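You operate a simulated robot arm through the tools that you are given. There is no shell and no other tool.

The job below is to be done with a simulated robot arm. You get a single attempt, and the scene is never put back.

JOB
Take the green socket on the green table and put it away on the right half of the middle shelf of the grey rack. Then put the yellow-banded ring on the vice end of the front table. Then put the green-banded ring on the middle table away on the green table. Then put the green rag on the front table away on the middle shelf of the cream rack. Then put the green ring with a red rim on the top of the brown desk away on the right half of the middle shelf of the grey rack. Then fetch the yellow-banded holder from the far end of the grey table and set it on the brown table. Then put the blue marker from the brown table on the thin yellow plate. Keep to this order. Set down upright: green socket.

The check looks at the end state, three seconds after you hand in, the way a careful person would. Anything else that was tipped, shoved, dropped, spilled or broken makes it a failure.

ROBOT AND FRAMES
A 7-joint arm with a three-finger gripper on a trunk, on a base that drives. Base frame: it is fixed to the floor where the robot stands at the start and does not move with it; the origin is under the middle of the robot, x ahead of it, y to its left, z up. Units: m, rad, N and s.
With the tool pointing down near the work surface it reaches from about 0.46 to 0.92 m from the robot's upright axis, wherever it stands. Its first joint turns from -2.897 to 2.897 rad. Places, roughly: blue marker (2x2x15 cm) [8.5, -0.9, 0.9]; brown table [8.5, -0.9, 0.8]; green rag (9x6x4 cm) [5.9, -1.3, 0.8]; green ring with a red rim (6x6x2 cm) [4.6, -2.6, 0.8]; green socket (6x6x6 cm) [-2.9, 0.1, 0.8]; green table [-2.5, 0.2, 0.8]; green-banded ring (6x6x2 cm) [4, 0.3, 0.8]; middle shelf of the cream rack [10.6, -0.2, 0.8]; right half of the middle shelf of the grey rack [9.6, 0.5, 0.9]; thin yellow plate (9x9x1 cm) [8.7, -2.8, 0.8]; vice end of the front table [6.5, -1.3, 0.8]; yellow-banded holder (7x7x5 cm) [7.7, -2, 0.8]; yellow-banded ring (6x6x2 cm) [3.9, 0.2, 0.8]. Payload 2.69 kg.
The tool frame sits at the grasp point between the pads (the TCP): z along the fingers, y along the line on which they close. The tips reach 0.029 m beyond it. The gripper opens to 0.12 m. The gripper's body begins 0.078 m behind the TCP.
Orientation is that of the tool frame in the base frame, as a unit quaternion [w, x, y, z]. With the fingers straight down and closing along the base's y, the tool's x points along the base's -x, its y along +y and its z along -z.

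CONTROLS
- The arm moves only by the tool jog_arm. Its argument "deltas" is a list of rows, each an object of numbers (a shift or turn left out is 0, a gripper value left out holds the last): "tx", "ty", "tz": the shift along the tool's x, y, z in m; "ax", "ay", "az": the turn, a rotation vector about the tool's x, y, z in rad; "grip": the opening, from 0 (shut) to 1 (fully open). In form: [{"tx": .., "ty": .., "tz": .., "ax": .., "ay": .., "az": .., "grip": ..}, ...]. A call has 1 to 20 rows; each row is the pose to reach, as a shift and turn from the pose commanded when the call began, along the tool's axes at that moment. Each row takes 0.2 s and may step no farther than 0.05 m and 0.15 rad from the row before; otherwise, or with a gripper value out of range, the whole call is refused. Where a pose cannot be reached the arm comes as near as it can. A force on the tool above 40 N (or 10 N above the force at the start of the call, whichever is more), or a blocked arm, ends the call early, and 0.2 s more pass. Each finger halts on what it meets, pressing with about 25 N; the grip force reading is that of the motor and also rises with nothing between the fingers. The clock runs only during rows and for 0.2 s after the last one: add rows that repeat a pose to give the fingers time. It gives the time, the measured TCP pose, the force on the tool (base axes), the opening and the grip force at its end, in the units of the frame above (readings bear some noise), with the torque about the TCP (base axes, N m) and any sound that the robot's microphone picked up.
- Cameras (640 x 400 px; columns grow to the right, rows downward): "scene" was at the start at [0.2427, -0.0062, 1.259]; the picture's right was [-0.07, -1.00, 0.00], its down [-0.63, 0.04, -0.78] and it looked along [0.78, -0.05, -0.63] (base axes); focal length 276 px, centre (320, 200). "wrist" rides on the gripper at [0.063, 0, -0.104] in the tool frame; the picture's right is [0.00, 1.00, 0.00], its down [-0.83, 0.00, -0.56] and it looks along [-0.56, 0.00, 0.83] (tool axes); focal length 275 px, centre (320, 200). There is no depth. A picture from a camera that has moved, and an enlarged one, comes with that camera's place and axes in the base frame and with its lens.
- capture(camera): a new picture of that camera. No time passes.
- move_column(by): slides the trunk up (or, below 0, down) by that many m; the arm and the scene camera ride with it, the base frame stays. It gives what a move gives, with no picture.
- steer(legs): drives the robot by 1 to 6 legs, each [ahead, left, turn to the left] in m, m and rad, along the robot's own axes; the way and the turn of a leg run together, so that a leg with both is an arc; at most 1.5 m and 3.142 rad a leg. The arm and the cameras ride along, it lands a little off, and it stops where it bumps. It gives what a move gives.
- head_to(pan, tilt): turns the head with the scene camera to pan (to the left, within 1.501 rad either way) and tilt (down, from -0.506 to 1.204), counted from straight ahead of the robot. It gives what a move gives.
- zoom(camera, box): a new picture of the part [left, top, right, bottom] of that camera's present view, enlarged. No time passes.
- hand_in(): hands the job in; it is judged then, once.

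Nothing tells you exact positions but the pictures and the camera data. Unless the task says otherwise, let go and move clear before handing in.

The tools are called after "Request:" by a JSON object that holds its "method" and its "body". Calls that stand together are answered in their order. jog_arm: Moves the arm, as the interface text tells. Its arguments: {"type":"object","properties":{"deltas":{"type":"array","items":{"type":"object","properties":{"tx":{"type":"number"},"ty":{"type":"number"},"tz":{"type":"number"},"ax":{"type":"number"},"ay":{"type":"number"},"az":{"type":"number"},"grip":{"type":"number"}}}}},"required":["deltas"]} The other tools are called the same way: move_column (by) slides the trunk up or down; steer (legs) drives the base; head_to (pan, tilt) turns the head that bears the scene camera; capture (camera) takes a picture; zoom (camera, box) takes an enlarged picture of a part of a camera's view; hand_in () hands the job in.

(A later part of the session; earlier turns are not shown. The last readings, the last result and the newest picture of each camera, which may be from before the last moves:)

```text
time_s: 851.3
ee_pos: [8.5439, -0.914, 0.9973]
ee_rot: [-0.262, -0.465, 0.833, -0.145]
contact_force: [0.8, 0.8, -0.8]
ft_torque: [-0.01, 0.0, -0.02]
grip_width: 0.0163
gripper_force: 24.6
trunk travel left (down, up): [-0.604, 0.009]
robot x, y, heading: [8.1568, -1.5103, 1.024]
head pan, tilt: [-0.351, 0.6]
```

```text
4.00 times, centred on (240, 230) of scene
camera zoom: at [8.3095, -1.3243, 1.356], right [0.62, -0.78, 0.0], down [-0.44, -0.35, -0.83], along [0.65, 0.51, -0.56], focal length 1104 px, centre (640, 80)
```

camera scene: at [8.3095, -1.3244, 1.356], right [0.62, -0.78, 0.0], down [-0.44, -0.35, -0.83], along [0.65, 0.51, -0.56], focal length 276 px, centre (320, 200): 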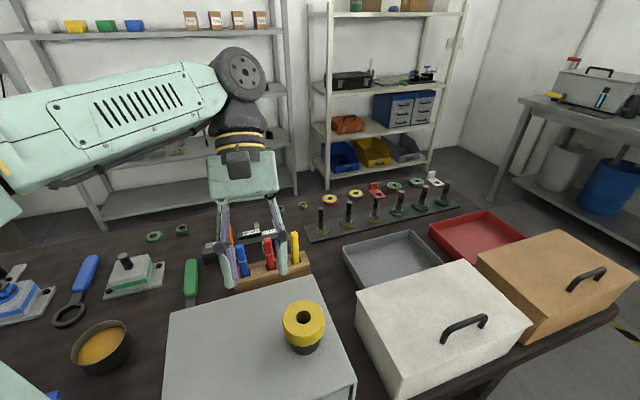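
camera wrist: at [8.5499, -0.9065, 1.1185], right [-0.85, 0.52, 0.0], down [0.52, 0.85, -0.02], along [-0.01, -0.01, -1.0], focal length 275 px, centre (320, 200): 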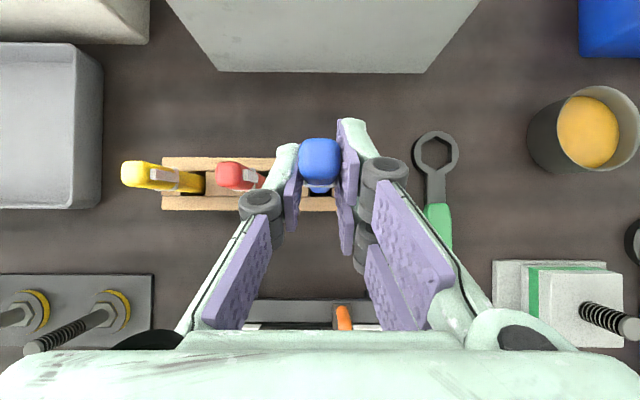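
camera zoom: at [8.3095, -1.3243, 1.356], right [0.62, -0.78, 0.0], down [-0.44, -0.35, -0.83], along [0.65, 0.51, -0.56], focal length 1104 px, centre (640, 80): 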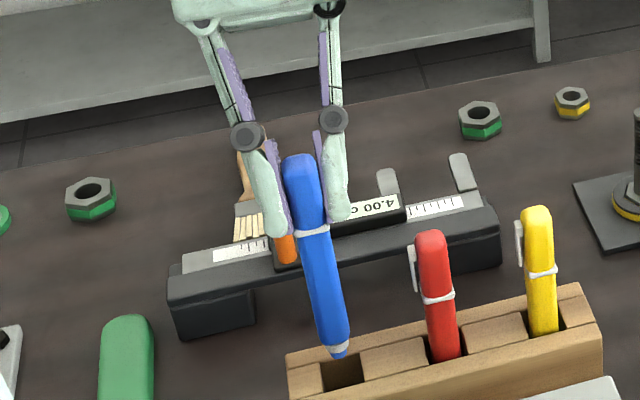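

The marker is out of the rack. I now raise it while bringing the tool toward vertical, so its tip stays clear of the gauge block behind.

Request:
{"method": "jog_arm", "body": {"deltas": [{"tx": 0.0127, "tz": -0.0095, "ay": -0.1}, {"tx": 0.0254, "tz": -0.019, "ay": -0.2}, {"tx": 0.0381, "tz": -0.0285, "ay": -0.3}, {"tx": 0.0508, "tz": -0.038, "ay": -0.4}, {"tx": 0.0635, "tz": -0.0475, "ay": -0.5}, {"tx": 0.0762, "tz": -0.057, "ay": -0.6}, {"tx": 0.0762, "tz": -0.057, "ay": -0.6}]}}

Request:
{"method": "capture", "body": {"camera": "wrist"}}

Request:
{"method": "capture", "body": {"camera": "scene"}}

```text
time_s: 852.9
ee_pos: [8.5298, -0.9404, 1.0867]
ee_rot: [-0.004, -0.487, 0.873, 0.0]
contact_force: [0.8, 0.0, -0.4]
ft_torque: [-0.01, 0.02, -0.04]
grip_width: 0.0163
gripper_force: 25.0
trunk travel left (down, up): [-0.604, 0.009]
robot x, y, heading: [8.1583, -1.5106, 1.022]
head pan, tilt: [-0.351, 0.6]
```

```text
taken
camera wrist: at [8.4974, -0.9923, 1.1917], right [-0.85, 0.52, 0.0], down [0.44, 0.71, 0.55], along [0.29, 0.47, -0.84], focal length 275 px, centre (320, 200)
```

wrist: 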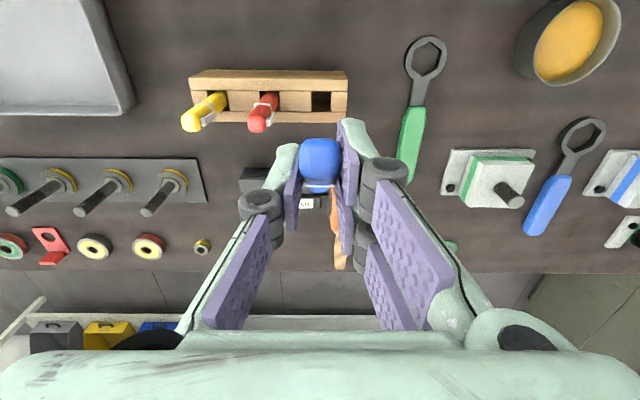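

```text
taken
camera scene: at [8.3096, -1.3243, 1.3559], right [0.62, -0.78, 0.0], down [-0.44, -0.35, -0.82], along [0.65, 0.51, -0.57], focal length 276 px, centre (320, 200)
```

scene: 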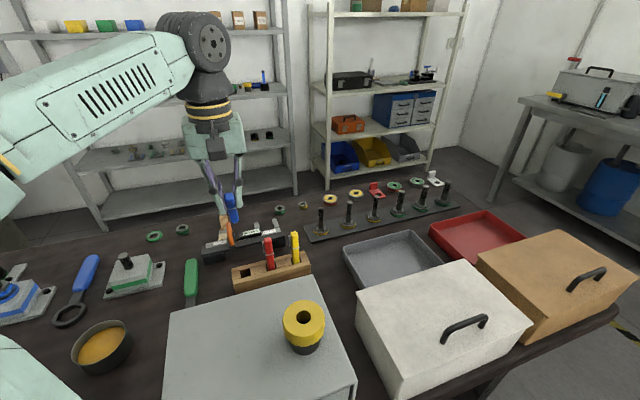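

Marker held clear. I raise further and draw back over the drawer unit.

Request:
{"method": "jog_arm", "body": {"deltas": [{"tz": -0.03}, {"tz": -0.055, "tx": 0.02}, {"tz": -0.065, "tx": 0.06}, {"tz": -0.07, "tx": 0.1}, {"tz": -0.07, "tx": 0.13}, {"tz": -0.07, "tx": 0.13}]}}

Request:
{"method": "steer", "body": {"legs": [[-0.06, 0.3, 0.0], [0, 0, 3.14]]}}

Request:
{"method": "head_to", "body": {"pan": 0.3, "tilt": 0.55}}

Request:
{"method": "capture", "body": {"camera": "scene"}}

Request:
{"method": "capture", "body": {"camera": "wrist"}}

```text
time_s: 854.3
ee_pos: [8.4603, -1.0499, 1.1587]
ee_rot: [-0.004, -0.486, 0.874, -0.001]
contact_force: [-0.1, 0.1, 0.0]
ft_torque: [-0.03, -0.01, 0.01]
grip_width: 0.0163
gripper_force: 24.8
trunk travel left (down, up): [-0.604, 0.009]
robot x, y, heading: [8.1621, -1.5108, 1.025]
head pan, tilt: [-0.351, 0.6]
```

```text
time_s: 864.7
ee_pos: [7.5595, -1.8654, 1.1572]
ee_rot: [-0.002, 0.879, 0.476, 0.004]
contact_force: [0.3, -0.2, 0.3]
ft_torque: [0.03, 0.0, 0.0]
grip_width: 0.0163
gripper_force: 25.1
trunk travel left (down, up): [-0.604, 0.009]
robot x, y, heading: [7.8696, -1.4079, -2.14]
head pan, tilt: [-0.351, 0.6]
```

```text
time_s: 865.7
ee_pos: [7.5591, -1.865, 1.1589]
ee_rot: [-0.002, 0.879, 0.477, 0.004]
contact_force: [0.1, -0.4, -0.4]
ft_torque: [0.02, 0.02, -0.02]
grip_width: 0.0163
gripper_force: 24.8
trunk travel left (down, up): [-0.604, 0.009]
robot x, y, heading: [7.8711, -1.4078, -2.139]
head pan, tilt: [0.3, 0.55]
```

```text
taken
camera scene: at [7.7651, -1.6262, 1.3605], right [-0.96, 0.27, 0.0], down [0.14, 0.5, -0.85], along [-0.23, -0.82, -0.52], focal length 276 px, centre (320, 200)
```

scene: 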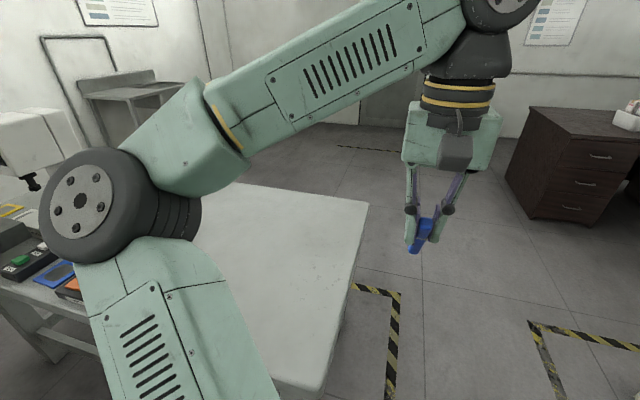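

```text
taken
camera wrist: at [7.5935, -1.8119, 1.2626], right [0.84, -0.54, 0.0], down [-0.45, -0.7, 0.55], along [-0.3, -0.46, -0.84], focal length 275 px, centre (320, 200)
```

wrist: 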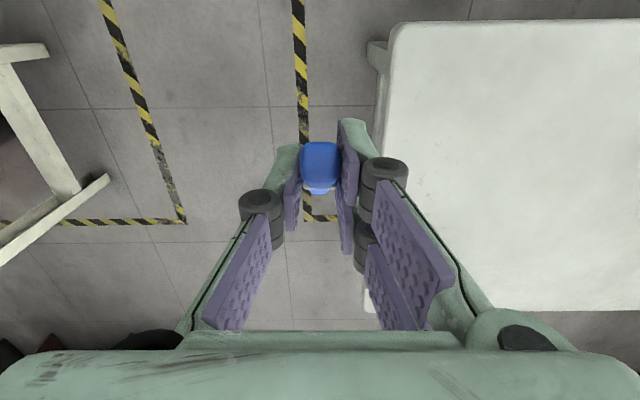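

The marker is held well. I shift left so the free part of the grey table is in front of me, then tilt the tool to bring the marker almost horizontal.

Request:
{"method": "steer", "body": {"legs": [[0, 0.32, 0.012]]}}

Request:
{"method": "jog_arm", "body": {"deltas": [{"tz": 0.03, "ay": -0.1}, {"tz": 0.06, "ay": -0.22}, {"tz": 0.09, "ay": -0.34}, {"tz": 0.12, "ay": -0.46}, {"tz": 0.15, "ay": -0.58}, {"tz": 0.18, "ay": -0.7}, {"tz": 0.21, "ay": -0.785}, {"tz": 0.21, "ay": -0.785}]}}

Request:
{"method": "capture", "body": {"camera": "wrist"}}

Request:
{"method": "head_to", "body": {"pan": 0.1, "tilt": 0.6}}

Request:
{"method": "capture", "body": {"camera": "scene"}}

```text
time_s: 868.8
ee_pos: [7.8348, -2.0387, 1.1581]
ee_rot: [-0.001, 0.876, 0.483, 0.004]
contact_force: [0.2, -0.1, 0.3]
ft_torque: [-0.02, -0.03, 0.01]
grip_width: 0.0161
gripper_force: 25.2
trunk travel left (down, up): [-0.604, 0.009]
robot x, y, heading: [8.1442, -1.5775, -2.13]
head pan, tilt: [0.3, 0.55]
```

```text
time_s: 870.6
ee_pos: [7.7863, -2.0985, 0.9924]
ee_rot: [0.183, 0.811, 0.447, -0.331]
contact_force: [0.4, 0.1, 0.1]
ft_torque: [0.04, -0.02, 0.02]
grip_width: 0.0162
gripper_force: 24.9
out of reach, approached as far as the arm can: row 5, 6, 7, 8
trunk travel left (down, up): [-0.604, 0.009]
robot x, y, heading: [8.1391, -1.5781, -2.13]
head pan, tilt: [0.3, 0.55]
```

```text
taken
camera wrist: at [7.8501, -1.9978, 1.0224], right [0.85, -0.53, 0.0], down [-0.11, -0.17, 0.98], along [-0.52, -0.83, -0.2], focal length 275 px, centre (320, 200)
```

wrist: 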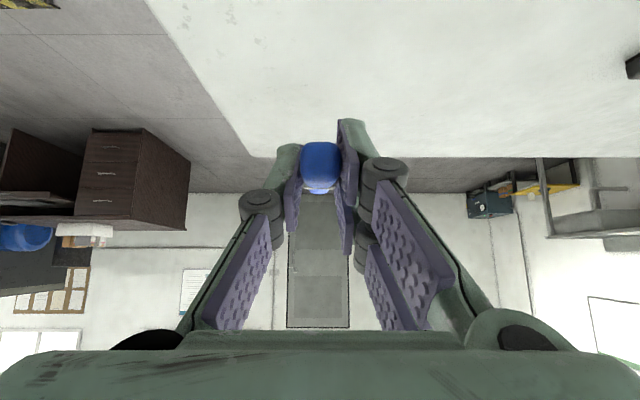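

```text
time_s: 871.3
ee_pos: [7.7868, -2.0978, 0.9912]
ee_rot: [0.183, 0.811, 0.446, -0.331]
contact_force: [-0.5, 0.1, -0.4]
ft_torque: [0.06, -0.05, 0.03]
grip_width: 0.016
gripper_force: 25.2
trunk travel left (down, up): [-0.604, 0.009]
robot x, y, heading: [8.1426, -1.5786, -2.13]
head pan, tilt: [0.099, 0.6]
```

```text
taken
camera scene: at [8.0207, -1.7902, 1.356], right [-0.9, 0.44, 0.0], down [0.25, 0.51, -0.83], along [-0.37, -0.74, -0.56], focal length 276 px, centre (320, 200)
```

scene: 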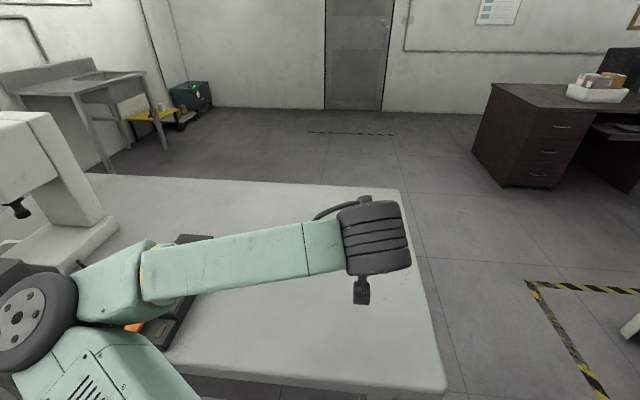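

The marker is nearly horizontal in front of the gripper over the empty part of the grey table. I lower it in stages.

Request:
{"method": "jog_arm", "body": {"deltas": [{"tx": 0.0168, "tz": 0.0342}, {"tx": 0.0336, "tz": 0.0685}, {"tx": 0.0503, "tz": 0.1027}, {"tx": 0.06, "tz": 0.122}, {"tx": 0.06, "tz": 0.122}]}}

Request:
{"method": "capture", "body": {"camera": "wrist"}}

Request:
{"method": "head_to", "body": {"pan": -0.5, "tilt": 0.7}}

Request:
{"method": "capture", "body": {"camera": "scene"}}

```text
time_s: 872.5
ee_pos: [7.7639, -2.1353, 0.8627]
ee_rot: [0.183, 0.811, 0.446, -0.332]
contact_force: [-0.5, 0.5, -0.4]
ft_torque: [0.04, -0.03, 0.03]
grip_width: 0.0162
gripper_force: 24.9
out of reach, approached as far as the arm can: row 1, 2
trunk travel left (down, up): [-0.604, 0.009]
robot x, y, heading: [8.1415, -1.5807, -2.131]
head pan, tilt: [0.099, 0.6]
```

```text
taken
camera wrist: at [7.8268, -2.0346, 0.8936], right [0.85, -0.53, 0.0], down [-0.11, -0.17, 0.98], along [-0.52, -0.83, -0.2], focal length 275 px, centre (320, 200)
```

wrist: 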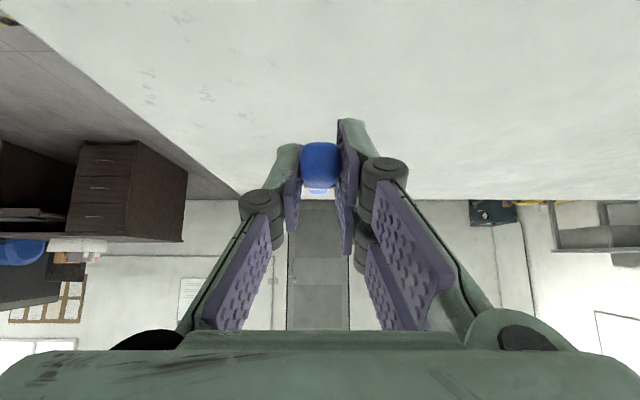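

```text
time_s: 873.5
ee_pos: [7.7634, -2.1349, 0.863]
ee_rot: [0.183, 0.811, 0.446, -0.331]
contact_force: [1.6, -0.2, 0.2]
ft_torque: [0.0, 0.02, -0.02]
grip_width: 0.0162
gripper_force: 25.3
trunk travel left (down, up): [-0.604, 0.009]
robot x, y, heading: [8.1403, -1.5778, -2.132]
head pan, tilt: [-0.499, 0.7]
```

```text
taken
camera scene: at [7.9858, -1.7527, 1.3473], right [-0.49, 0.87, 0.0], down [0.56, 0.32, -0.77], along [-0.67, -0.38, -0.64], focal length 276 px, centre (320, 200)
```

scene: 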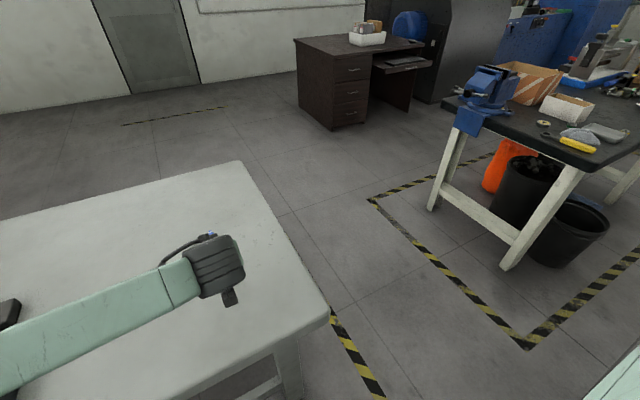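

Continuing down, watching the force.

Request:
{"method": "jog_arm", "body": {"deltas": [{"tx": 0.0105, "tz": 0.0107}, {"tx": 0.021, "tz": 0.0214}, {"tx": 0.028, "tz": 0.0286}, {"tx": 0.028, "tz": 0.0286}]}}

Request:
{"method": "jog_arm", "body": {"deltas": [{"tx": 0.0035, "tz": 0.0036}, {"tx": 0.0035, "tz": 0.0036}]}}

Request:
{"method": "capture", "body": {"camera": "wrist"}}

```text
time_s: 874.5
ee_pos: [7.7636, -2.1349, 0.8234]
ee_rot: [0.183, 0.811, 0.446, -0.331]
contact_force: [0.2, 0.2, -0.4]
ft_torque: [-0.01, -0.01, -0.01]
grip_width: 0.0161
gripper_force: 25.5
trunk travel left (down, up): [-0.604, 0.009]
robot x, y, heading: [8.1423, -1.5769, -2.128]
head pan, tilt: [-0.499, 0.7]
```

```text
time_s: 875.1
ee_pos: [7.7636, -2.1358, 0.8193]
ee_rot: [0.184, 0.811, 0.447, -0.331]
contact_force: [0.1, -0.7, 0.2]
ft_torque: [0.0, -0.04, -0.01]
grip_width: 0.0161
gripper_force: 24.9
trunk travel left (down, up): [-0.604, 0.009]
robot x, y, heading: [8.1398, -1.5774, -2.131]
head pan, tilt: [-0.499, 0.7]
```

```text
taken
camera wrist: at [7.8265, -2.0345, 0.8493], right [0.85, -0.53, 0.0], down [-0.11, -0.17, 0.98], along [-0.52, -0.83, -0.2], focal length 275 px, centre (320, 200)
```

wrist: 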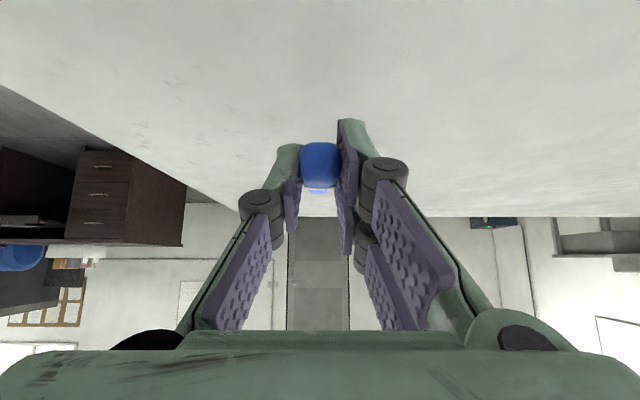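

Request:
{"method": "jog_arm", "body": {"deltas": [{"tx": 0.0035, "tz": 0.0036}, {"tx": 0.0035, "tz": 0.0036}]}}

Request:
{"method": "jog_arm", "body": {"deltas": [{"tx": 0.0028, "tz": 0.0029}, {"tx": 0.0028, "tz": 0.0029}]}}

```text
time_s: 875.7
ee_pos: [7.7636, -2.1353, 0.8147]
ee_rot: [0.183, 0.811, 0.446, -0.332]
contact_force: [0.3, 0.3, -0.2]
ft_torque: [0.01, 0.03, -0.03]
grip_width: 0.016
gripper_force: 24.5
trunk travel left (down, up): [-0.604, 0.009]
robot x, y, heading: [8.1413, -1.5771, -2.13]
head pan, tilt: [-0.499, 0.7]
```

```text
time_s: 876.3
ee_pos: [7.7625, -2.135, 0.8096]
ee_rot: [0.183, 0.811, 0.447, -0.332]
contact_force: [-0.7, -0.6, -0.3]
ft_torque: [0.02, -0.03, 0.0]
grip_width: 0.0162
gripper_force: 24.5
trunk travel left (down, up): [-0.604, 0.009]
robot x, y, heading: [8.1399, -1.5738, -2.13]
head pan, tilt: [-0.499, 0.7]
```

Still no contact at 0.810; I keep going in 3 mm steps.

Request:
{"method": "jog_arm", "body": {"deltas": [{"tx": 0.0021, "tz": 0.0022}, {"tx": 0.0021, "tz": 0.0022}]}}

Request:
{"method": "jog_arm", "body": {"deltas": [{"tx": 0.0021, "tz": 0.0022}, {"tx": 0.0021, "tz": 0.0022}]}}

```text
time_s: 876.9
ee_pos: [7.7626, -2.1356, 0.8077]
ee_rot: [0.183, 0.811, 0.446, -0.331]
contact_force: [-0.7, 0.4, -0.5]
ft_torque: [0.0, -0.01, 0.0]
grip_width: 0.0163
gripper_force: 25.2
trunk travel left (down, up): [-0.604, 0.009]
robot x, y, heading: [8.1463, -1.5807, -2.127]
head pan, tilt: [-0.499, 0.7]
```

```text
time_s: 877.5
ee_pos: [7.7637, -2.1361, 0.8041]
ee_rot: [0.183, 0.811, 0.446, -0.331]
contact_force: [0.5, -0.8, -0.5]
ft_torque: [0.01, -0.03, -0.01]
grip_width: 0.0162
gripper_force: 25.0
trunk travel left (down, up): [-0.604, 0.009]
robot x, y, heading: [8.139, -1.5781, -2.132]
head pan, tilt: [-0.499, 0.7]
```

Request:
{"method": "jog_arm", "body": {"deltas": [{"tx": 0.0021, "tz": 0.0022}, {"tx": 0.0042, "tz": 0.0044}, {"tx": 0.0042, "tz": 0.0044}]}}

Request:
{"method": "jog_arm", "body": {"deltas": [{"tx": 0.0021, "tz": 0.0022}, {"tx": 0.0021, "tz": 0.0022}]}}

Request:
{"method": "capture", "body": {"camera": "wrist"}}

```text
time_s: 878.3
ee_pos: [7.763, -2.1356, 0.7982]
ee_rot: [0.183, 0.811, 0.446, -0.332]
contact_force: [0.7, -0.1, -0.1]
ft_torque: [0.01, 0.0, -0.02]
grip_width: 0.0165
gripper_force: 25.4
trunk travel left (down, up): [-0.604, 0.009]
robot x, y, heading: [8.1428, -1.5787, -2.125]
head pan, tilt: [-0.499, 0.7]
```

```text
time_s: 878.9
ee_pos: [7.7624, -2.1348, 0.7967]
ee_rot: [0.183, 0.811, 0.446, -0.331]
contact_force: [-0.6, 0.2, -1.3]
ft_torque: [0.02, 0.01, 0.03]
grip_width: 0.0162
gripper_force: 25.1
trunk travel left (down, up): [-0.604, 0.009]
robot x, y, heading: [8.144, -1.5766, -2.128]
head pan, tilt: [-0.499, 0.7]
```

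```text
taken
camera wrist: at [7.8267, -2.0351, 0.8256], right [0.85, -0.53, 0.0], down [-0.11, -0.17, 0.98], along [-0.52, -0.83, -0.2], focal length 275 px, centre (320, 200)
```

wrist: 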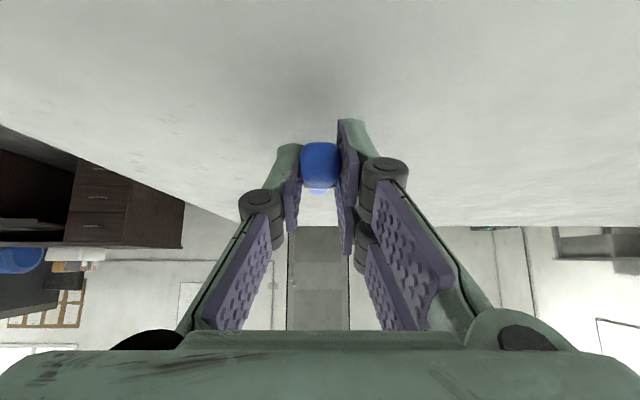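

Request:
{"method": "jog_arm", "body": {"deltas": [{"tx": 0.0021, "tz": 0.0022}, {"tx": 0.0042, "tz": 0.0044}, {"tx": 0.0042, "tz": 0.0044}]}}

Request:
{"method": "jog_arm", "body": {"deltas": [{"tx": 0.0021, "tz": 0.0022}, {"tx": 0.0021, "tz": 0.0022}]}}

```text
time_s: 879.7
ee_pos: [7.7625, -2.1361, 0.789]
ee_rot: [0.183, 0.811, 0.446, -0.331]
contact_force: [-0.3, -0.5, -0.6]
ft_torque: [0.02, -0.02, 0.0]
grip_width: 0.0163
gripper_force: 24.6
trunk travel left (down, up): [-0.604, 0.009]
robot x, y, heading: [8.142, -1.5769, -2.129]
head pan, tilt: [-0.499, 0.7]
```

```text
time_s: 880.3
ee_pos: [7.7615, -2.136, 0.7879]
ee_rot: [0.183, 0.811, 0.445, -0.333]
contact_force: [-0.4, 0.8, 8.2]
ft_torque: [-0.75, 0.5, -0.01]
grip_width: 0.0162
gripper_force: 25.0
trunk travel left (down, up): [-0.604, 0.009]
robot x, y, heading: [8.142, -1.5808, -2.128]
head pan, tilt: [-0.499, 0.7]
```

The marker's tip has touched the table (about 11 cm ahead of the grip), so it lies about 10° from flat, 2 cm above the surface at the grip. I open gently to let it lie down.

Request:
{"method": "jog_arm", "body": {"deltas": [{"grip": 0.16}, {"grip": 0.2}, {"grip": 0.26}, {"grip": 0.34}, {"grip": 0.4}, {"grip": 0.4}]}}

Request:
{"method": "capture", "body": {"camera": "wrist"}}

```text
time_s: 881.7
ee_pos: [7.7636, -2.1361, 0.7855]
ee_rot: [0.183, 0.811, 0.446, -0.331]
contact_force: [-0.4, 0.0, 0.3]
ft_torque: [0.02, 0.01, 0.01]
grip_width: 0.0483
gripper_force: 0.0
trunk travel left (down, up): [-0.604, 0.009]
robot x, y, heading: [8.1453, -1.5756, -2.127]
head pan, tilt: [-0.499, 0.7]
```

```text
taken
camera wrist: at [7.8264, -2.0351, 0.8163], right [0.85, -0.53, 0.0], down [-0.11, -0.17, 0.98], along [-0.52, -0.83, -0.2], focal length 275 px, centre (320, 200)
```

wrist: 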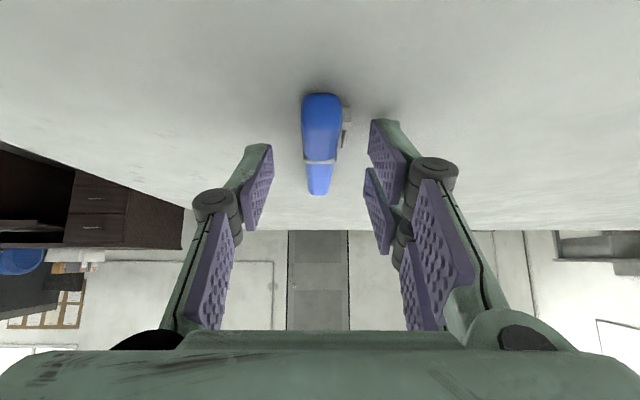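

The marker lies flat on the grey table. I rise, straighten the tool and look from above to regrasp it.

Request:
{"method": "jog_arm", "body": {"deltas": [{"tx": -0.02, "tz": -0.0204}, {"tx": -0.05, "tz": -0.051}, {"tx": -0.084, "tz": -0.0857}, {"tx": -0.084, "tz": -0.0857, "ay": 0.13}, {"tx": -0.084, "tz": -0.0857, "ay": 0.26}, {"tx": -0.084, "tz": -0.0857, "ay": 0.39}, {"tx": -0.084, "tz": -0.0857, "ay": 0.52}, {"tx": -0.084, "tz": -0.0857, "ay": 0.65}, {"tx": -0.084, "tz": -0.0857, "ay": 0.775}, {"tx": -0.084, "tz": -0.0857, "ay": 0.775}]}}

Request:
{"method": "capture", "body": {"camera": "wrist"}}

Request:
{"method": "head_to", "body": {"pan": 0.0, "tilt": 0.7}}

Request:
{"method": "capture", "body": {"camera": "scene"}}

```text
time_s: 883.9
ee_pos: [7.7627, -2.1346, 0.9062]
ee_rot: [0.001, 0.876, 0.482, 0.0]
contact_force: [0.1, 0.4, -0.4]
ft_torque: [-0.01, 0.03, -0.02]
grip_width: 0.048
gripper_force: 0.0
trunk travel left (down, up): [-0.604, 0.009]
robot x, y, heading: [8.1402, -1.578, -2.13]
head pan, tilt: [-0.499, 0.7]
```

```text
taken
camera wrist: at [7.7969, -2.081, 1.0108], right [0.85, -0.53, 0.0], down [-0.44, -0.7, 0.56], along [-0.29, -0.47, -0.83], focal length 275 px, centre (320, 200)
```

wrist: 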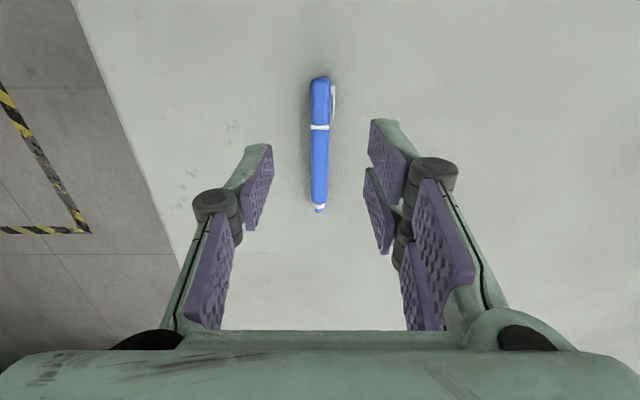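

```text
time_s: 884.9
ee_pos: [7.7629, -2.1356, 0.9063]
ee_rot: [0.001, 0.876, 0.482, 0.0]
contact_force: [-0.5, 0.1, -0.3]
ft_torque: [0.01, -0.01, 0.0]
grip_width: 0.0479
gripper_force: 0.0
trunk travel left (down, up): [-0.604, 0.009]
robot x, y, heading: [8.1408, -1.577, -2.13]
head pan, tilt: [0.0, 0.7]
```

```text
taken
camera scene: at [8.0147, -1.7829, 1.3473], right [-0.85, 0.53, 0.0], down [0.34, 0.55, -0.76], along [-0.41, -0.65, -0.64], focal length 276 px, centre (320, 200)
```

scene: 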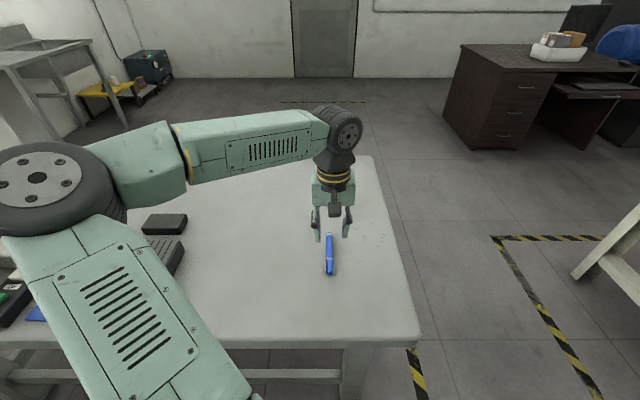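

The marker lies along the room axis, centre about (7.735, -2.18). I move over its middle and lower to grasp.

Request:
{"method": "jog_arm", "body": {"deltas": [{"tx": -0.0262}, {"tx": -0.0525}, {"tx": -0.0525, "tz": 0.04}, {"tx": -0.0525, "tz": 0.08}, {"tx": -0.0525, "tz": 0.11}, {"tx": -0.0525, "tz": 0.11}]}}

Request:
{"method": "capture", "body": {"camera": "wrist"}}

```text
time_s: 886.2
ee_pos: [7.7357, -2.1792, 0.7967]
ee_rot: [0.001, 0.876, 0.483, 0.0]
contact_force: [-0.3, 0.1, 0.0]
ft_torque: [0.0, 0.01, 0.01]
grip_width: 0.0482
gripper_force: 0.1
trunk travel left (down, up): [-0.604, 0.009]
robot x, y, heading: [8.1409, -1.5797, -2.128]
head pan, tilt: [0.0, 0.7]
```

```text
taken
camera wrist: at [7.7691, -2.1254, 0.9003], right [0.85, -0.53, 0.0], down [-0.44, -0.7, 0.56], along [-0.29, -0.47, -0.83], focal length 275 px, centre (320, 200)
```

wrist: 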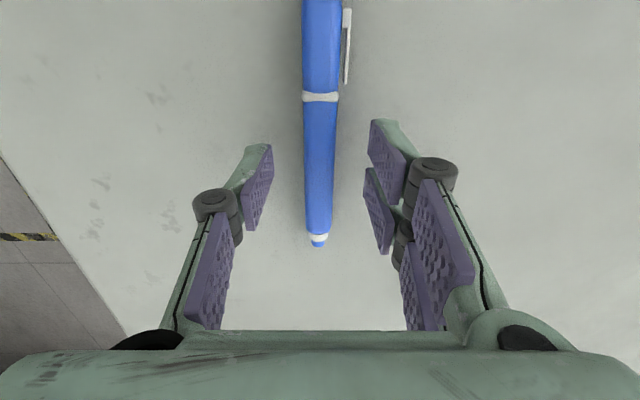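

Gripper straddles the marker's middle. I lower the final 1.7 cm and close.

Request:
{"method": "jog_arm", "body": {"deltas": [{"tz": 0.008}, {"tz": 0.014}, {"tz": 0.014}]}}

Request:
{"method": "jog_arm", "body": {"deltas": [{"tz": 0.003}, {"tz": 0.003}]}}

```text
time_s: 887.0
ee_pos: [7.7349, -2.1791, 0.7816]
ee_rot: [0.002, 0.876, 0.483, 0.0]
contact_force: [0.7, -0.4, -0.3]
ft_torque: [0.0, 0.03, 0.0]
grip_width: 0.0481
gripper_force: 0.1
trunk travel left (down, up): [-0.604, 0.009]
robot x, y, heading: [8.1436, -1.5783, -2.126]
head pan, tilt: [0.0, 0.7]
```

```text
time_s: 887.6
ee_pos: [7.7348, -2.179, 0.7803]
ee_rot: [0.001, 0.876, 0.483, -0.001]
contact_force: [0.4, -0.3, -0.2]
ft_torque: [0.01, 0.0, 0.0]
grip_width: 0.0478
gripper_force: 0.1
trunk travel left (down, up): [-0.604, 0.009]
robot x, y, heading: [8.1403, -1.5792, -2.128]
head pan, tilt: [0.0, 0.7]
```

Request:
{"method": "jog_arm", "body": {"deltas": [{"grip": 0.3}, {"grip": 0.2}, {"grip": 0.1}, {"grip": 0.05}, {"grip": 0.05}]}}

Request:
{"method": "capture", "body": {"camera": "wrist"}}

```text
time_s: 888.9
ee_pos: [7.7342, -2.1792, 0.7798]
ee_rot: [0.002, 0.876, 0.482, 0.001]
contact_force: [0.3, -0.1, -0.1]
ft_torque: [0.0, -0.01, -0.03]
grip_width: 0.0168
gripper_force: 24.6
trunk travel left (down, up): [-0.604, 0.009]
robot x, y, heading: [8.1426, -1.5767, -2.127]
head pan, tilt: [0.0, 0.7]
```

```text
taken
camera wrist: at [7.7688, -2.1254, 0.8837], right [0.85, -0.53, 0.0], down [-0.44, -0.7, 0.56], along [-0.29, -0.47, -0.83], focal length 275 px, centre (320, 200)
```

wrist: 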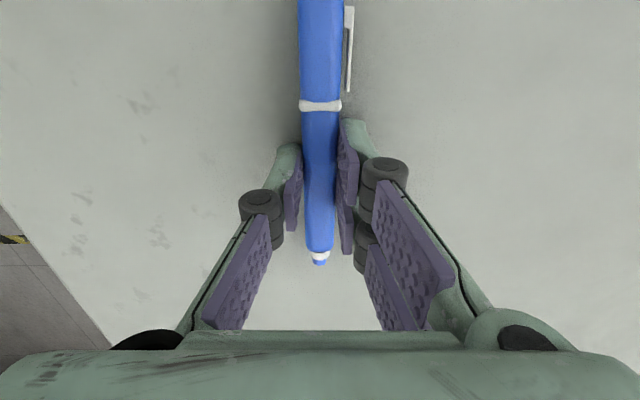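

Gripped across its middle. I lift it and pull in, then turn around to travel safely past the microscope.

Request:
{"method": "jog_arm", "body": {"deltas": [{"tz": -0.03}, {"tz": -0.07}, {"tz": -0.11}, {"tz": -0.15}, {"tz": -0.19}, {"tz": -0.23, "tx": 0.02}, {"tz": -0.27, "tx": 0.045}, {"tz": -0.31, "tx": 0.07}, {"tz": -0.34, "tx": 0.1}, {"tz": -0.36, "tx": 0.13}, {"tz": -0.36, "tx": 0.13}]}}

Request:
{"method": "capture", "body": {"camera": "wrist"}}

```text
time_s: 891.2
ee_pos: [7.8045, -2.0686, 1.1395]
ee_rot: [0.001, 0.876, 0.483, -0.001]
contact_force: [0.3, -0.5, -0.1]
ft_torque: [0.0, 0.0, 0.02]
grip_width: 0.0165
gripper_force: 25.6
trunk travel left (down, up): [-0.604, 0.009]
robot x, y, heading: [8.1408, -1.5775, -2.127]
head pan, tilt: [0.0, 0.7]
```

```text
taken
camera wrist: at [7.838, -2.0155, 1.2434], right [0.85, -0.53, 0.0], down [-0.44, -0.7, 0.56], along [-0.29, -0.47, -0.83], focal length 275 px, centre (320, 200)
```

wrist: 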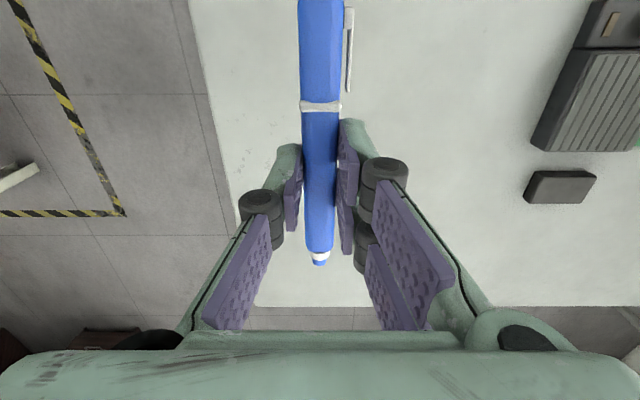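

Request:
{"method": "steer", "body": {"legs": [[0, 0, -3.14], [0, -1.38, 0.0]]}}

Request:
{"method": "steer", "body": {"legs": [[0, 0, 3.14]]}}

Request:
{"method": "head_to", "body": {"pan": -0.3, "tilt": 0.6}}

Request:
{"method": "capture", "body": {"camera": "scene"}}

Request:
{"method": "capture", "body": {"camera": "wrist"}}

```text
time_s: 909.8
ee_pos: [9.6581, -1.8119, 1.139]
ee_rot: [0.0, -0.487, 0.874, 0.001]
contact_force: [1.0, -0.1, -0.2]
ft_torque: [0.0, 0.01, 0.02]
grip_width: 0.0161
gripper_force: 25.0
trunk travel left (down, up): [-0.604, 0.009]
robot x, y, heading: [9.3277, -2.3038, 1.018]
head pan, tilt: [0.0, 0.7]
```

```text
time_s: 917.7
ee_pos: [8.9894, -2.7988, 1.1395]
ee_rot: [0.001, 0.876, 0.482, -0.001]
contact_force: [-0.5, 0.3, -0.5]
ft_torque: [0.0, 0.0, 0.01]
grip_width: 0.0159
gripper_force: 24.7
trunk travel left (down, up): [-0.604, 0.009]
robot x, y, heading: [9.3251, -2.3089, -2.13]
head pan, tilt: [0.0, 0.7]
```

```text
time_s: 918.5
ee_pos: [8.9894, -2.7985, 1.1402]
ee_rot: [0.001, 0.876, 0.483, 0.0]
contact_force: [-0.4, -0.1, 0.1]
ft_torque: [0.01, -0.03, 0.01]
grip_width: 0.0163
gripper_force: 25.1
trunk travel left (down, up): [-0.604, 0.009]
robot x, y, heading: [9.3279, -2.3073, -2.131]
head pan, tilt: [-0.3, 0.6]
```

```text
taken
camera scene: at [9.1785, -2.4973, 1.3559], right [-0.65, 0.76, 0.0], down [0.43, 0.37, -0.82], along [-0.62, -0.54, -0.57], focal length 276 px, centre (320, 200)
```

scene: 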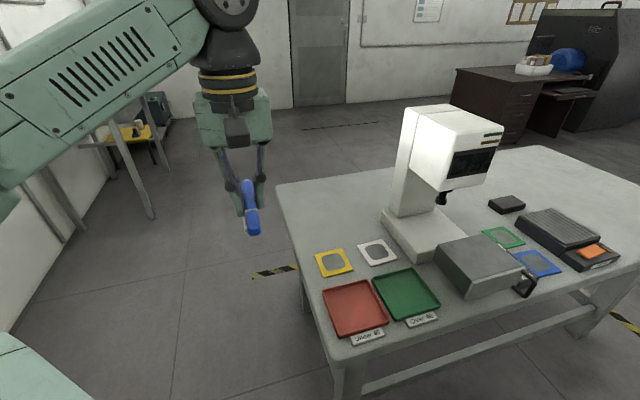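

```text
taken
camera wrist: at [9.0237, -2.7444, 1.2432], right [0.85, -0.53, 0.0], down [-0.44, -0.7, 0.56], along [-0.29, -0.47, -0.83], focal length 275 px, centre (320, 200)
```

wrist: 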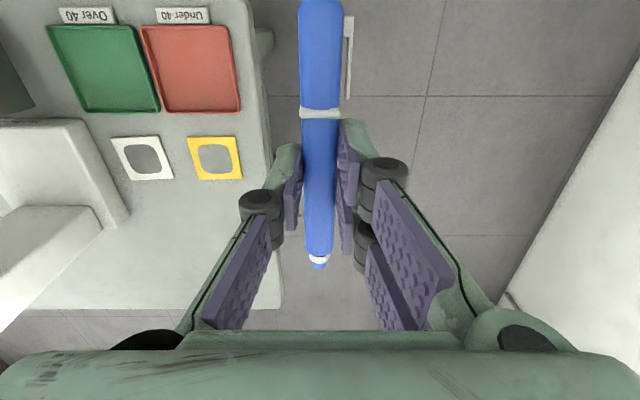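

The yellow square plate is at about (8.728, -2.830), next to a white one and in front of the red tray. I shift right so it is straight ahead.

Request:
{"method": "steer", "body": {"legs": [[0, -0.2, 0.0]]}}

Request:
{"method": "head_to", "body": {"pan": 0.0, "tilt": 0.7}}

Request:
{"method": "capture", "body": {"camera": "scene"}}

Request:
{"method": "capture", "body": {"camera": "wrist"}}

```text
time_s: 920.7
ee_pos: [8.8207, -2.693, 1.1389]
ee_rot: [0.0, 0.876, 0.482, 0.0]
contact_force: [-0.1, -0.2, -0.7]
ft_torque: [-0.02, -0.03, -0.02]
grip_width: 0.0161
gripper_force: 24.6
trunk travel left (down, up): [-0.604, 0.009]
robot x, y, heading: [9.1594, -2.2016, -2.129]
head pan, tilt: [-0.3, 0.6]
```

```text
time_s: 921.5
ee_pos: [8.8209, -2.693, 1.1388]
ee_rot: [0.002, 0.876, 0.482, -0.001]
contact_force: [0.3, 0.5, -0.5]
ft_torque: [0.01, 0.05, 0.02]
grip_width: 0.0163
gripper_force: 25.5
trunk travel left (down, up): [-0.604, 0.009]
robot x, y, heading: [9.1617, -2.2009, -2.124]
head pan, tilt: [0.0, 0.7]
```

```text
taken
camera scene: at [9.0323, -2.4065, 1.3474], right [-0.85, 0.53, 0.0], down [0.34, 0.55, -0.77], along [-0.41, -0.65, -0.64], focal length 276 px, centre (320, 200)
```

scene: 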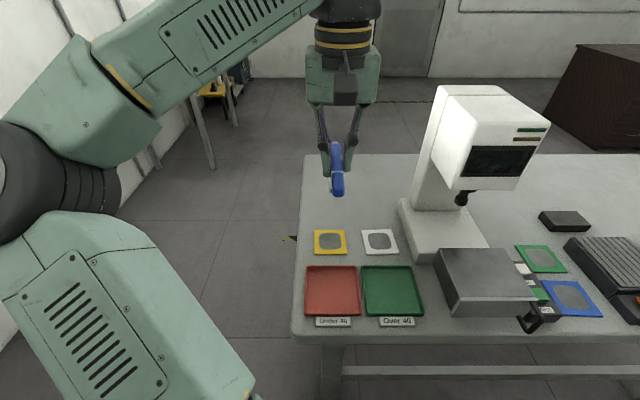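

```text
taken
camera wrist: at [8.8554, -2.6392, 1.2432], right [0.85, -0.53, 0.0], down [-0.44, -0.7, 0.56], along [-0.3, -0.47, -0.83], focal length 275 px, centre (320, 200)
```

wrist: 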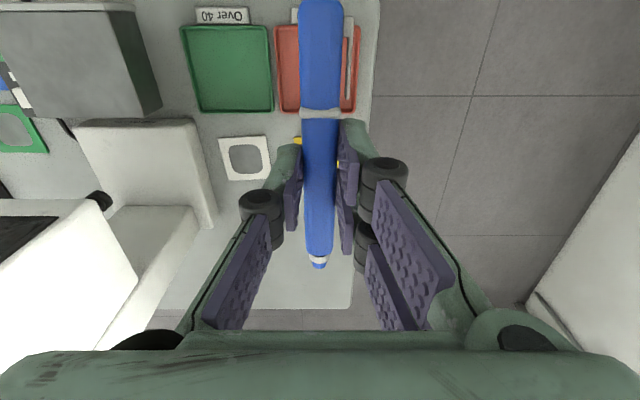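

Plate refined to (8.732, -2.831). I move the marker over it, lowering on the way.

Request:
{"method": "jog_arm", "body": {"deltas": [{"tx": -0.035, "ty": -0.002, "tz": 0.02}, {"tx": -0.07, "ty": -0.004, "tz": 0.045}, {"tx": -0.105, "ty": -0.006, "tz": 0.075}, {"tx": -0.14, "ty": -0.008, "tz": 0.105}, {"tx": -0.1749, "ty": -0.0088, "tz": 0.135}, {"tx": -0.1749, "ty": -0.0088, "tz": 0.18}, {"tx": -0.1749, "ty": -0.0088, "tz": 0.225}, {"tx": -0.1749, "ty": -0.0088, "tz": 0.225}]}}

Request:
{"method": "capture", "body": {"camera": "wrist"}}

Request:
{"method": "capture", "body": {"camera": "scene"}}

```text
time_s: 923.3
ee_pos: [8.7205, -2.8366, 0.9127]
ee_rot: [0.001, 0.876, 0.483, 0.0]
contact_force: [0.6, 0.5, 0.3]
ft_torque: [0.01, 0.01, -0.01]
grip_width: 0.0161
gripper_force: 25.5
trunk travel left (down, up): [-0.604, 0.009]
robot x, y, heading: [9.1612, -2.202, -2.129]
head pan, tilt: [0.0, 0.7]
```

```text
taken
camera wrist: at [8.7543, -2.783, 1.0175], right [0.85, -0.53, 0.0], down [-0.44, -0.7, 0.56], along [-0.3, -0.47, -0.83], focal length 275 px, centre (320, 200)
```

wrist: 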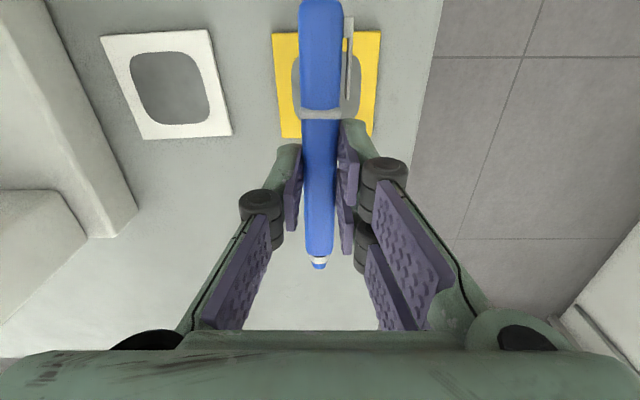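

```text
taken
camera scene: at [9.0324, -2.4065, 1.3474], right [-0.85, 0.53, 0.0], down [0.34, 0.55, -0.77], along [-0.41, -0.65, -0.64], focal length 276 px, centre (320, 200)
```

scene: 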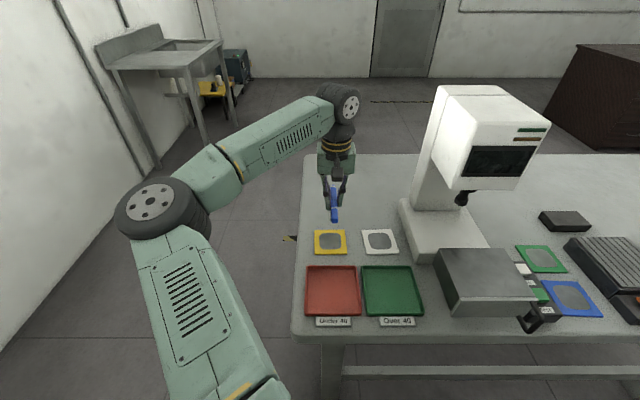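

Nicely over the plate. I correct 7 mm sideways and lower toward it.

Request:
{"method": "jog_arm", "body": {"deltas": [{"ty": 0.007, "tz": 0.04}, {"ty": 0.007, "tz": 0.08}, {"ty": 0.007, "tz": 0.105}, {"ty": 0.007, "tz": 0.105}]}}

Request:
{"method": "capture", "body": {"camera": "wrist"}}

Request:
{"method": "zoom", "body": {"camera": "scene", "box": [260, 160, 440, 272]}}

```text
time_s: 924.3
ee_pos: [8.7267, -2.8409, 0.8092]
ee_rot: [0.001, 0.876, 0.482, 0.0]
contact_force: [0.3, 1.1, 0.4]
ft_torque: [0.07, 0.02, 0.02]
grip_width: 0.0158
gripper_force: 24.8
trunk travel left (down, up): [-0.604, 0.009]
robot x, y, heading: [9.1611, -2.1996, -2.129]
head pan, tilt: [0.0, 0.7]
```

```text
taken
camera wrist: at [8.7605, -2.787, 0.9129], right [0.85, -0.53, 0.0], down [-0.44, -0.7, 0.56], along [-0.3, -0.47, -0.83], focal length 275 px, centre (320, 200)
```

wrist: 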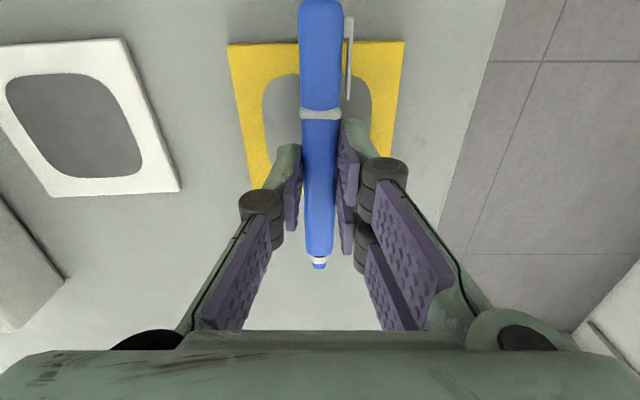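

```text
3.56 times, centred on (350, 216) of scene
camera zoom: at [9.0324, -2.4065, 1.3473], right [-0.85, 0.53, 0.0], down [0.34, 0.55, -0.76], along [-0.41, -0.65, -0.64], focal length 981 px, centre (213, 143)
```

zoom: 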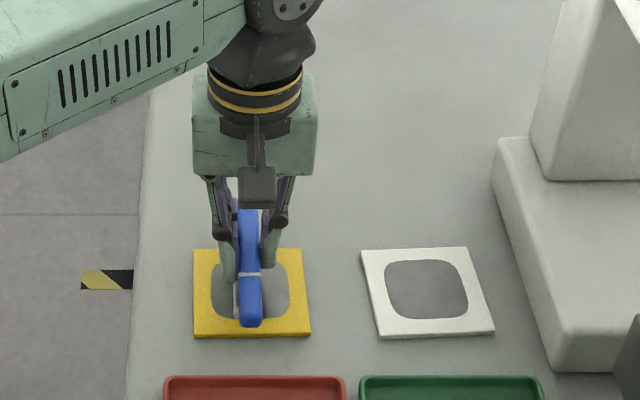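

The marker is well centred over the plate. I shift 8 mm toward me for balance and lower in small steps to contact.

Request:
{"method": "jog_arm", "body": {"deltas": [{"tx": 0.008, "tz": 0.005}, {"tx": 0.008, "tz": 0.011}, {"tx": 0.008, "tz": 0.011}]}}

Request:
{"method": "jog_arm", "body": {"deltas": [{"tz": 0.003}, {"tz": 0.003}]}}

```text
time_s: 925.1
ee_pos: [8.7306, -2.8343, 0.7981]
ee_rot: [0.001, 0.876, 0.482, 0.0]
contact_force: [-0.3, 0.5, -0.5]
ft_torque: [0.03, 0.0, 0.02]
grip_width: 0.0163
gripper_force: 25.2
trunk travel left (down, up): [-0.604, 0.009]
robot x, y, heading: [9.1628, -2.2042, -2.133]
head pan, tilt: [0.0, 0.7]
```

```text
time_s: 925.7
ee_pos: [8.7298, -2.834, 0.7947]
ee_rot: [0.002, 0.876, 0.482, 0.0]
contact_force: [-0.1, 0.4, -0.3]
ft_torque: [0.02, 0.0, 0.03]
grip_width: 0.0159
gripper_force: 25.5
trunk travel left (down, up): [-0.604, 0.009]
robot x, y, heading: [9.1606, -2.2025, -2.132]
head pan, tilt: [0.0, 0.7]
```

Request:
{"method": "jog_arm", "body": {"deltas": [{"tz": 0.0025}, {"tz": 0.0025}]}}

```text
time_s: 926.3
ee_pos: [8.7304, -2.8359, 0.7924]
ee_rot: [0.001, 0.876, 0.482, 0.0]
contact_force: [-0.6, -0.1, -0.4]
ft_torque: [0.02, -0.03, -0.01]
grip_width: 0.0163
gripper_force: 25.0
trunk travel left (down, up): [-0.604, 0.009]
robot x, y, heading: [9.1576, -2.2047, -2.129]
head pan, tilt: [0.0, 0.7]
```

Request:
{"method": "jog_arm", "body": {"deltas": [{"tz": 0.0025}, {"tz": 0.0025}]}}

Request:
{"method": "jog_arm", "body": {"deltas": [{"tz": 0.0015}, {"tz": 0.0015}]}}

```text
time_s: 926.9
ee_pos: [8.7307, -2.8346, 0.7897]
ee_rot: [0.001, 0.876, 0.482, -0.001]
contact_force: [-0.2, 0.3, -0.8]
ft_torque: [-0.01, -0.01, -0.05]
grip_width: 0.0165
gripper_force: 25.5
trunk travel left (down, up): [-0.604, 0.009]
robot x, y, heading: [9.1597, -2.2025, -2.13]
head pan, tilt: [0.0, 0.7]
```

```text
time_s: 927.5
ee_pos: [8.7303, -2.8336, 0.7894]
ee_rot: [0.002, 0.877, 0.48, -0.001]
contact_force: [0.4, -0.2, -0.2]
ft_torque: [-0.02, -0.03, -0.03]
grip_width: 0.0161
gripper_force: 24.8
trunk travel left (down, up): [-0.604, 0.009]
robot x, y, heading: [9.1599, -2.1986, -2.132]
head pan, tilt: [0.0, 0.7]
```

Request:
{"method": "jog_arm", "body": {"deltas": [{"tz": 0.0015}, {"tz": 0.0015}]}}

Request:
{"method": "jog_arm", "body": {"deltas": [{"tz": 0.0015}, {"tz": 0.0015}]}}

Request:
{"method": "zoom", "body": {"camera": "scene", "box": [260, 160, 440, 272]}}

```text
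time_s: 928.1
ee_pos: [8.7306, -2.8341, 0.7877]
ee_rot: [0.001, 0.876, 0.482, 0.0]
contact_force: [-0.1, 0.5, 0.1]
ft_torque: [0.02, 0.03, 0.0]
grip_width: 0.0162
gripper_force: 25.2
trunk travel left (down, up): [-0.604, 0.009]
robot x, y, heading: [9.1598, -2.2012, -2.13]
head pan, tilt: [0.0, 0.7]
```

```text
time_s: 928.7
ee_pos: [8.7313, -2.8346, 0.7851]
ee_rot: [0.001, 0.876, 0.481, -0.001]
contact_force: [-0.4, 0.4, -0.5]
ft_torque: [0.01, 0.02, 0.01]
grip_width: 0.0158
gripper_force: 24.9
trunk travel left (down, up): [-0.604, 0.009]
robot x, y, heading: [9.1575, -2.1998, -2.123]
head pan, tilt: [0.0, 0.7]
```

```text
3.56 times, centred on (350, 216) of scene
camera zoom: at [9.0324, -2.4065, 1.3473], right [-0.85, 0.53, 0.0], down [0.34, 0.55, -0.76], along [-0.41, -0.65, -0.64], focal length 981 px, centre (213, 143)
```

zoom: 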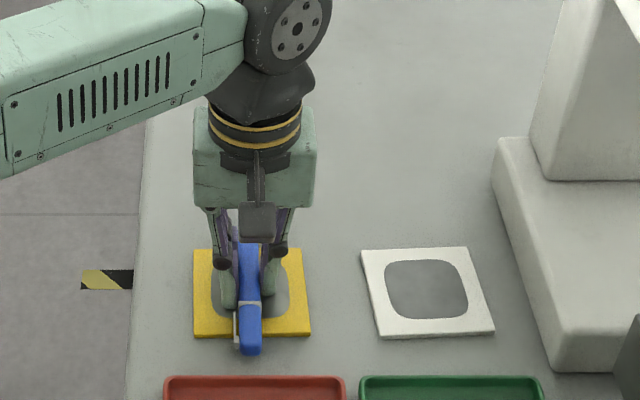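

Request:
{"method": "jog_arm", "body": {"deltas": [{"tz": 0.002}, {"tz": 0.002}]}}

Request:
{"method": "jog_arm", "body": {"deltas": [{"tz": 0.0015}, {"tz": 0.0015}]}}

```text
time_s: 929.3
ee_pos: [8.7307, -2.8344, 0.785]
ee_rot: [0.001, 0.876, 0.482, -0.001]
contact_force: [0.0, -1.0, 8.2]
ft_torque: [0.21, -0.19, 0.01]
grip_width: 0.0165
gripper_force: 25.2
trunk travel left (down, up): [-0.604, 0.009]
robot x, y, heading: [9.1614, -2.2003, -2.129]
head pan, tilt: [0.0, 0.7]
```

```text
time_s: 929.9
ee_pos: [8.7304, -2.8333, 0.7845]
ee_rot: [0.001, 0.876, 0.482, -0.002]
contact_force: [0.7, -1.5, 21.5]
ft_torque: [0.34, -0.25, 0.01]
grip_width: 0.0164
gripper_force: 25.2
trunk travel left (down, up): [-0.604, 0.009]
robot x, y, heading: [9.1555, -2.2016, -2.132]
head pan, tilt: [0.0, 0.7]
```

Contact with the plate. I relieve slightly and open the fingers.

Request:
{"method": "jog_arm", "body": {"deltas": [{"tz": -0.002}, {"tz": -0.002, "grip": 0.16}, {"tz": -0.002, "grip": 0.22}, {"tz": -0.002, "grip": 0.3}, {"tz": -0.002, "grip": 0.36}, {"tz": -0.002, "grip": 0.36}]}}

Request:
{"method": "capture", "body": {"camera": "wrist"}}

Request:
{"method": "zoom", "body": {"camera": "scene", "box": [260, 160, 440, 272]}}

```text
time_s: 931.3
ee_pos: [8.7307, -2.8328, 0.7842]
ee_rot: [0.001, 0.876, 0.482, 0.0]
contact_force: [0.8, 0.5, 3.2]
ft_torque: [0.06, -0.01, 0.01]
grip_width: 0.0423
gripper_force: 0.1
trunk travel left (down, up): [-0.604, 0.009]
robot x, y, heading: [9.1594, -2.205, -2.127]
head pan, tilt: [0.0, 0.7]
```

```text
taken
camera wrist: at [8.765, -2.7796, 0.8885], right [0.85, -0.53, 0.0], down [-0.44, -0.7, 0.56], along [-0.29, -0.47, -0.83], focal length 275 px, centre (320, 200)
```

wrist: 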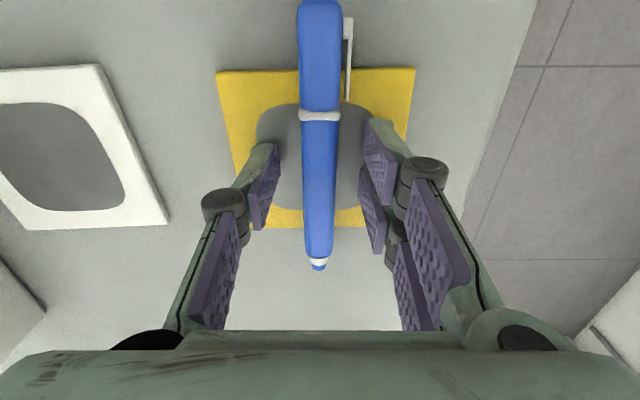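

```text
3.56 times, centred on (350, 216) of scene
camera zoom: at [9.0327, -2.4063, 1.3474], right [-0.85, 0.53, 0.0], down [0.34, 0.55, -0.77], along [-0.41, -0.65, -0.64], focal length 981 px, centre (213, 143)
```

zoom: 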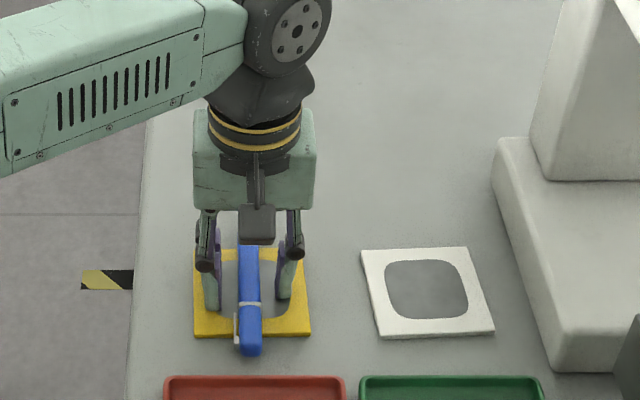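

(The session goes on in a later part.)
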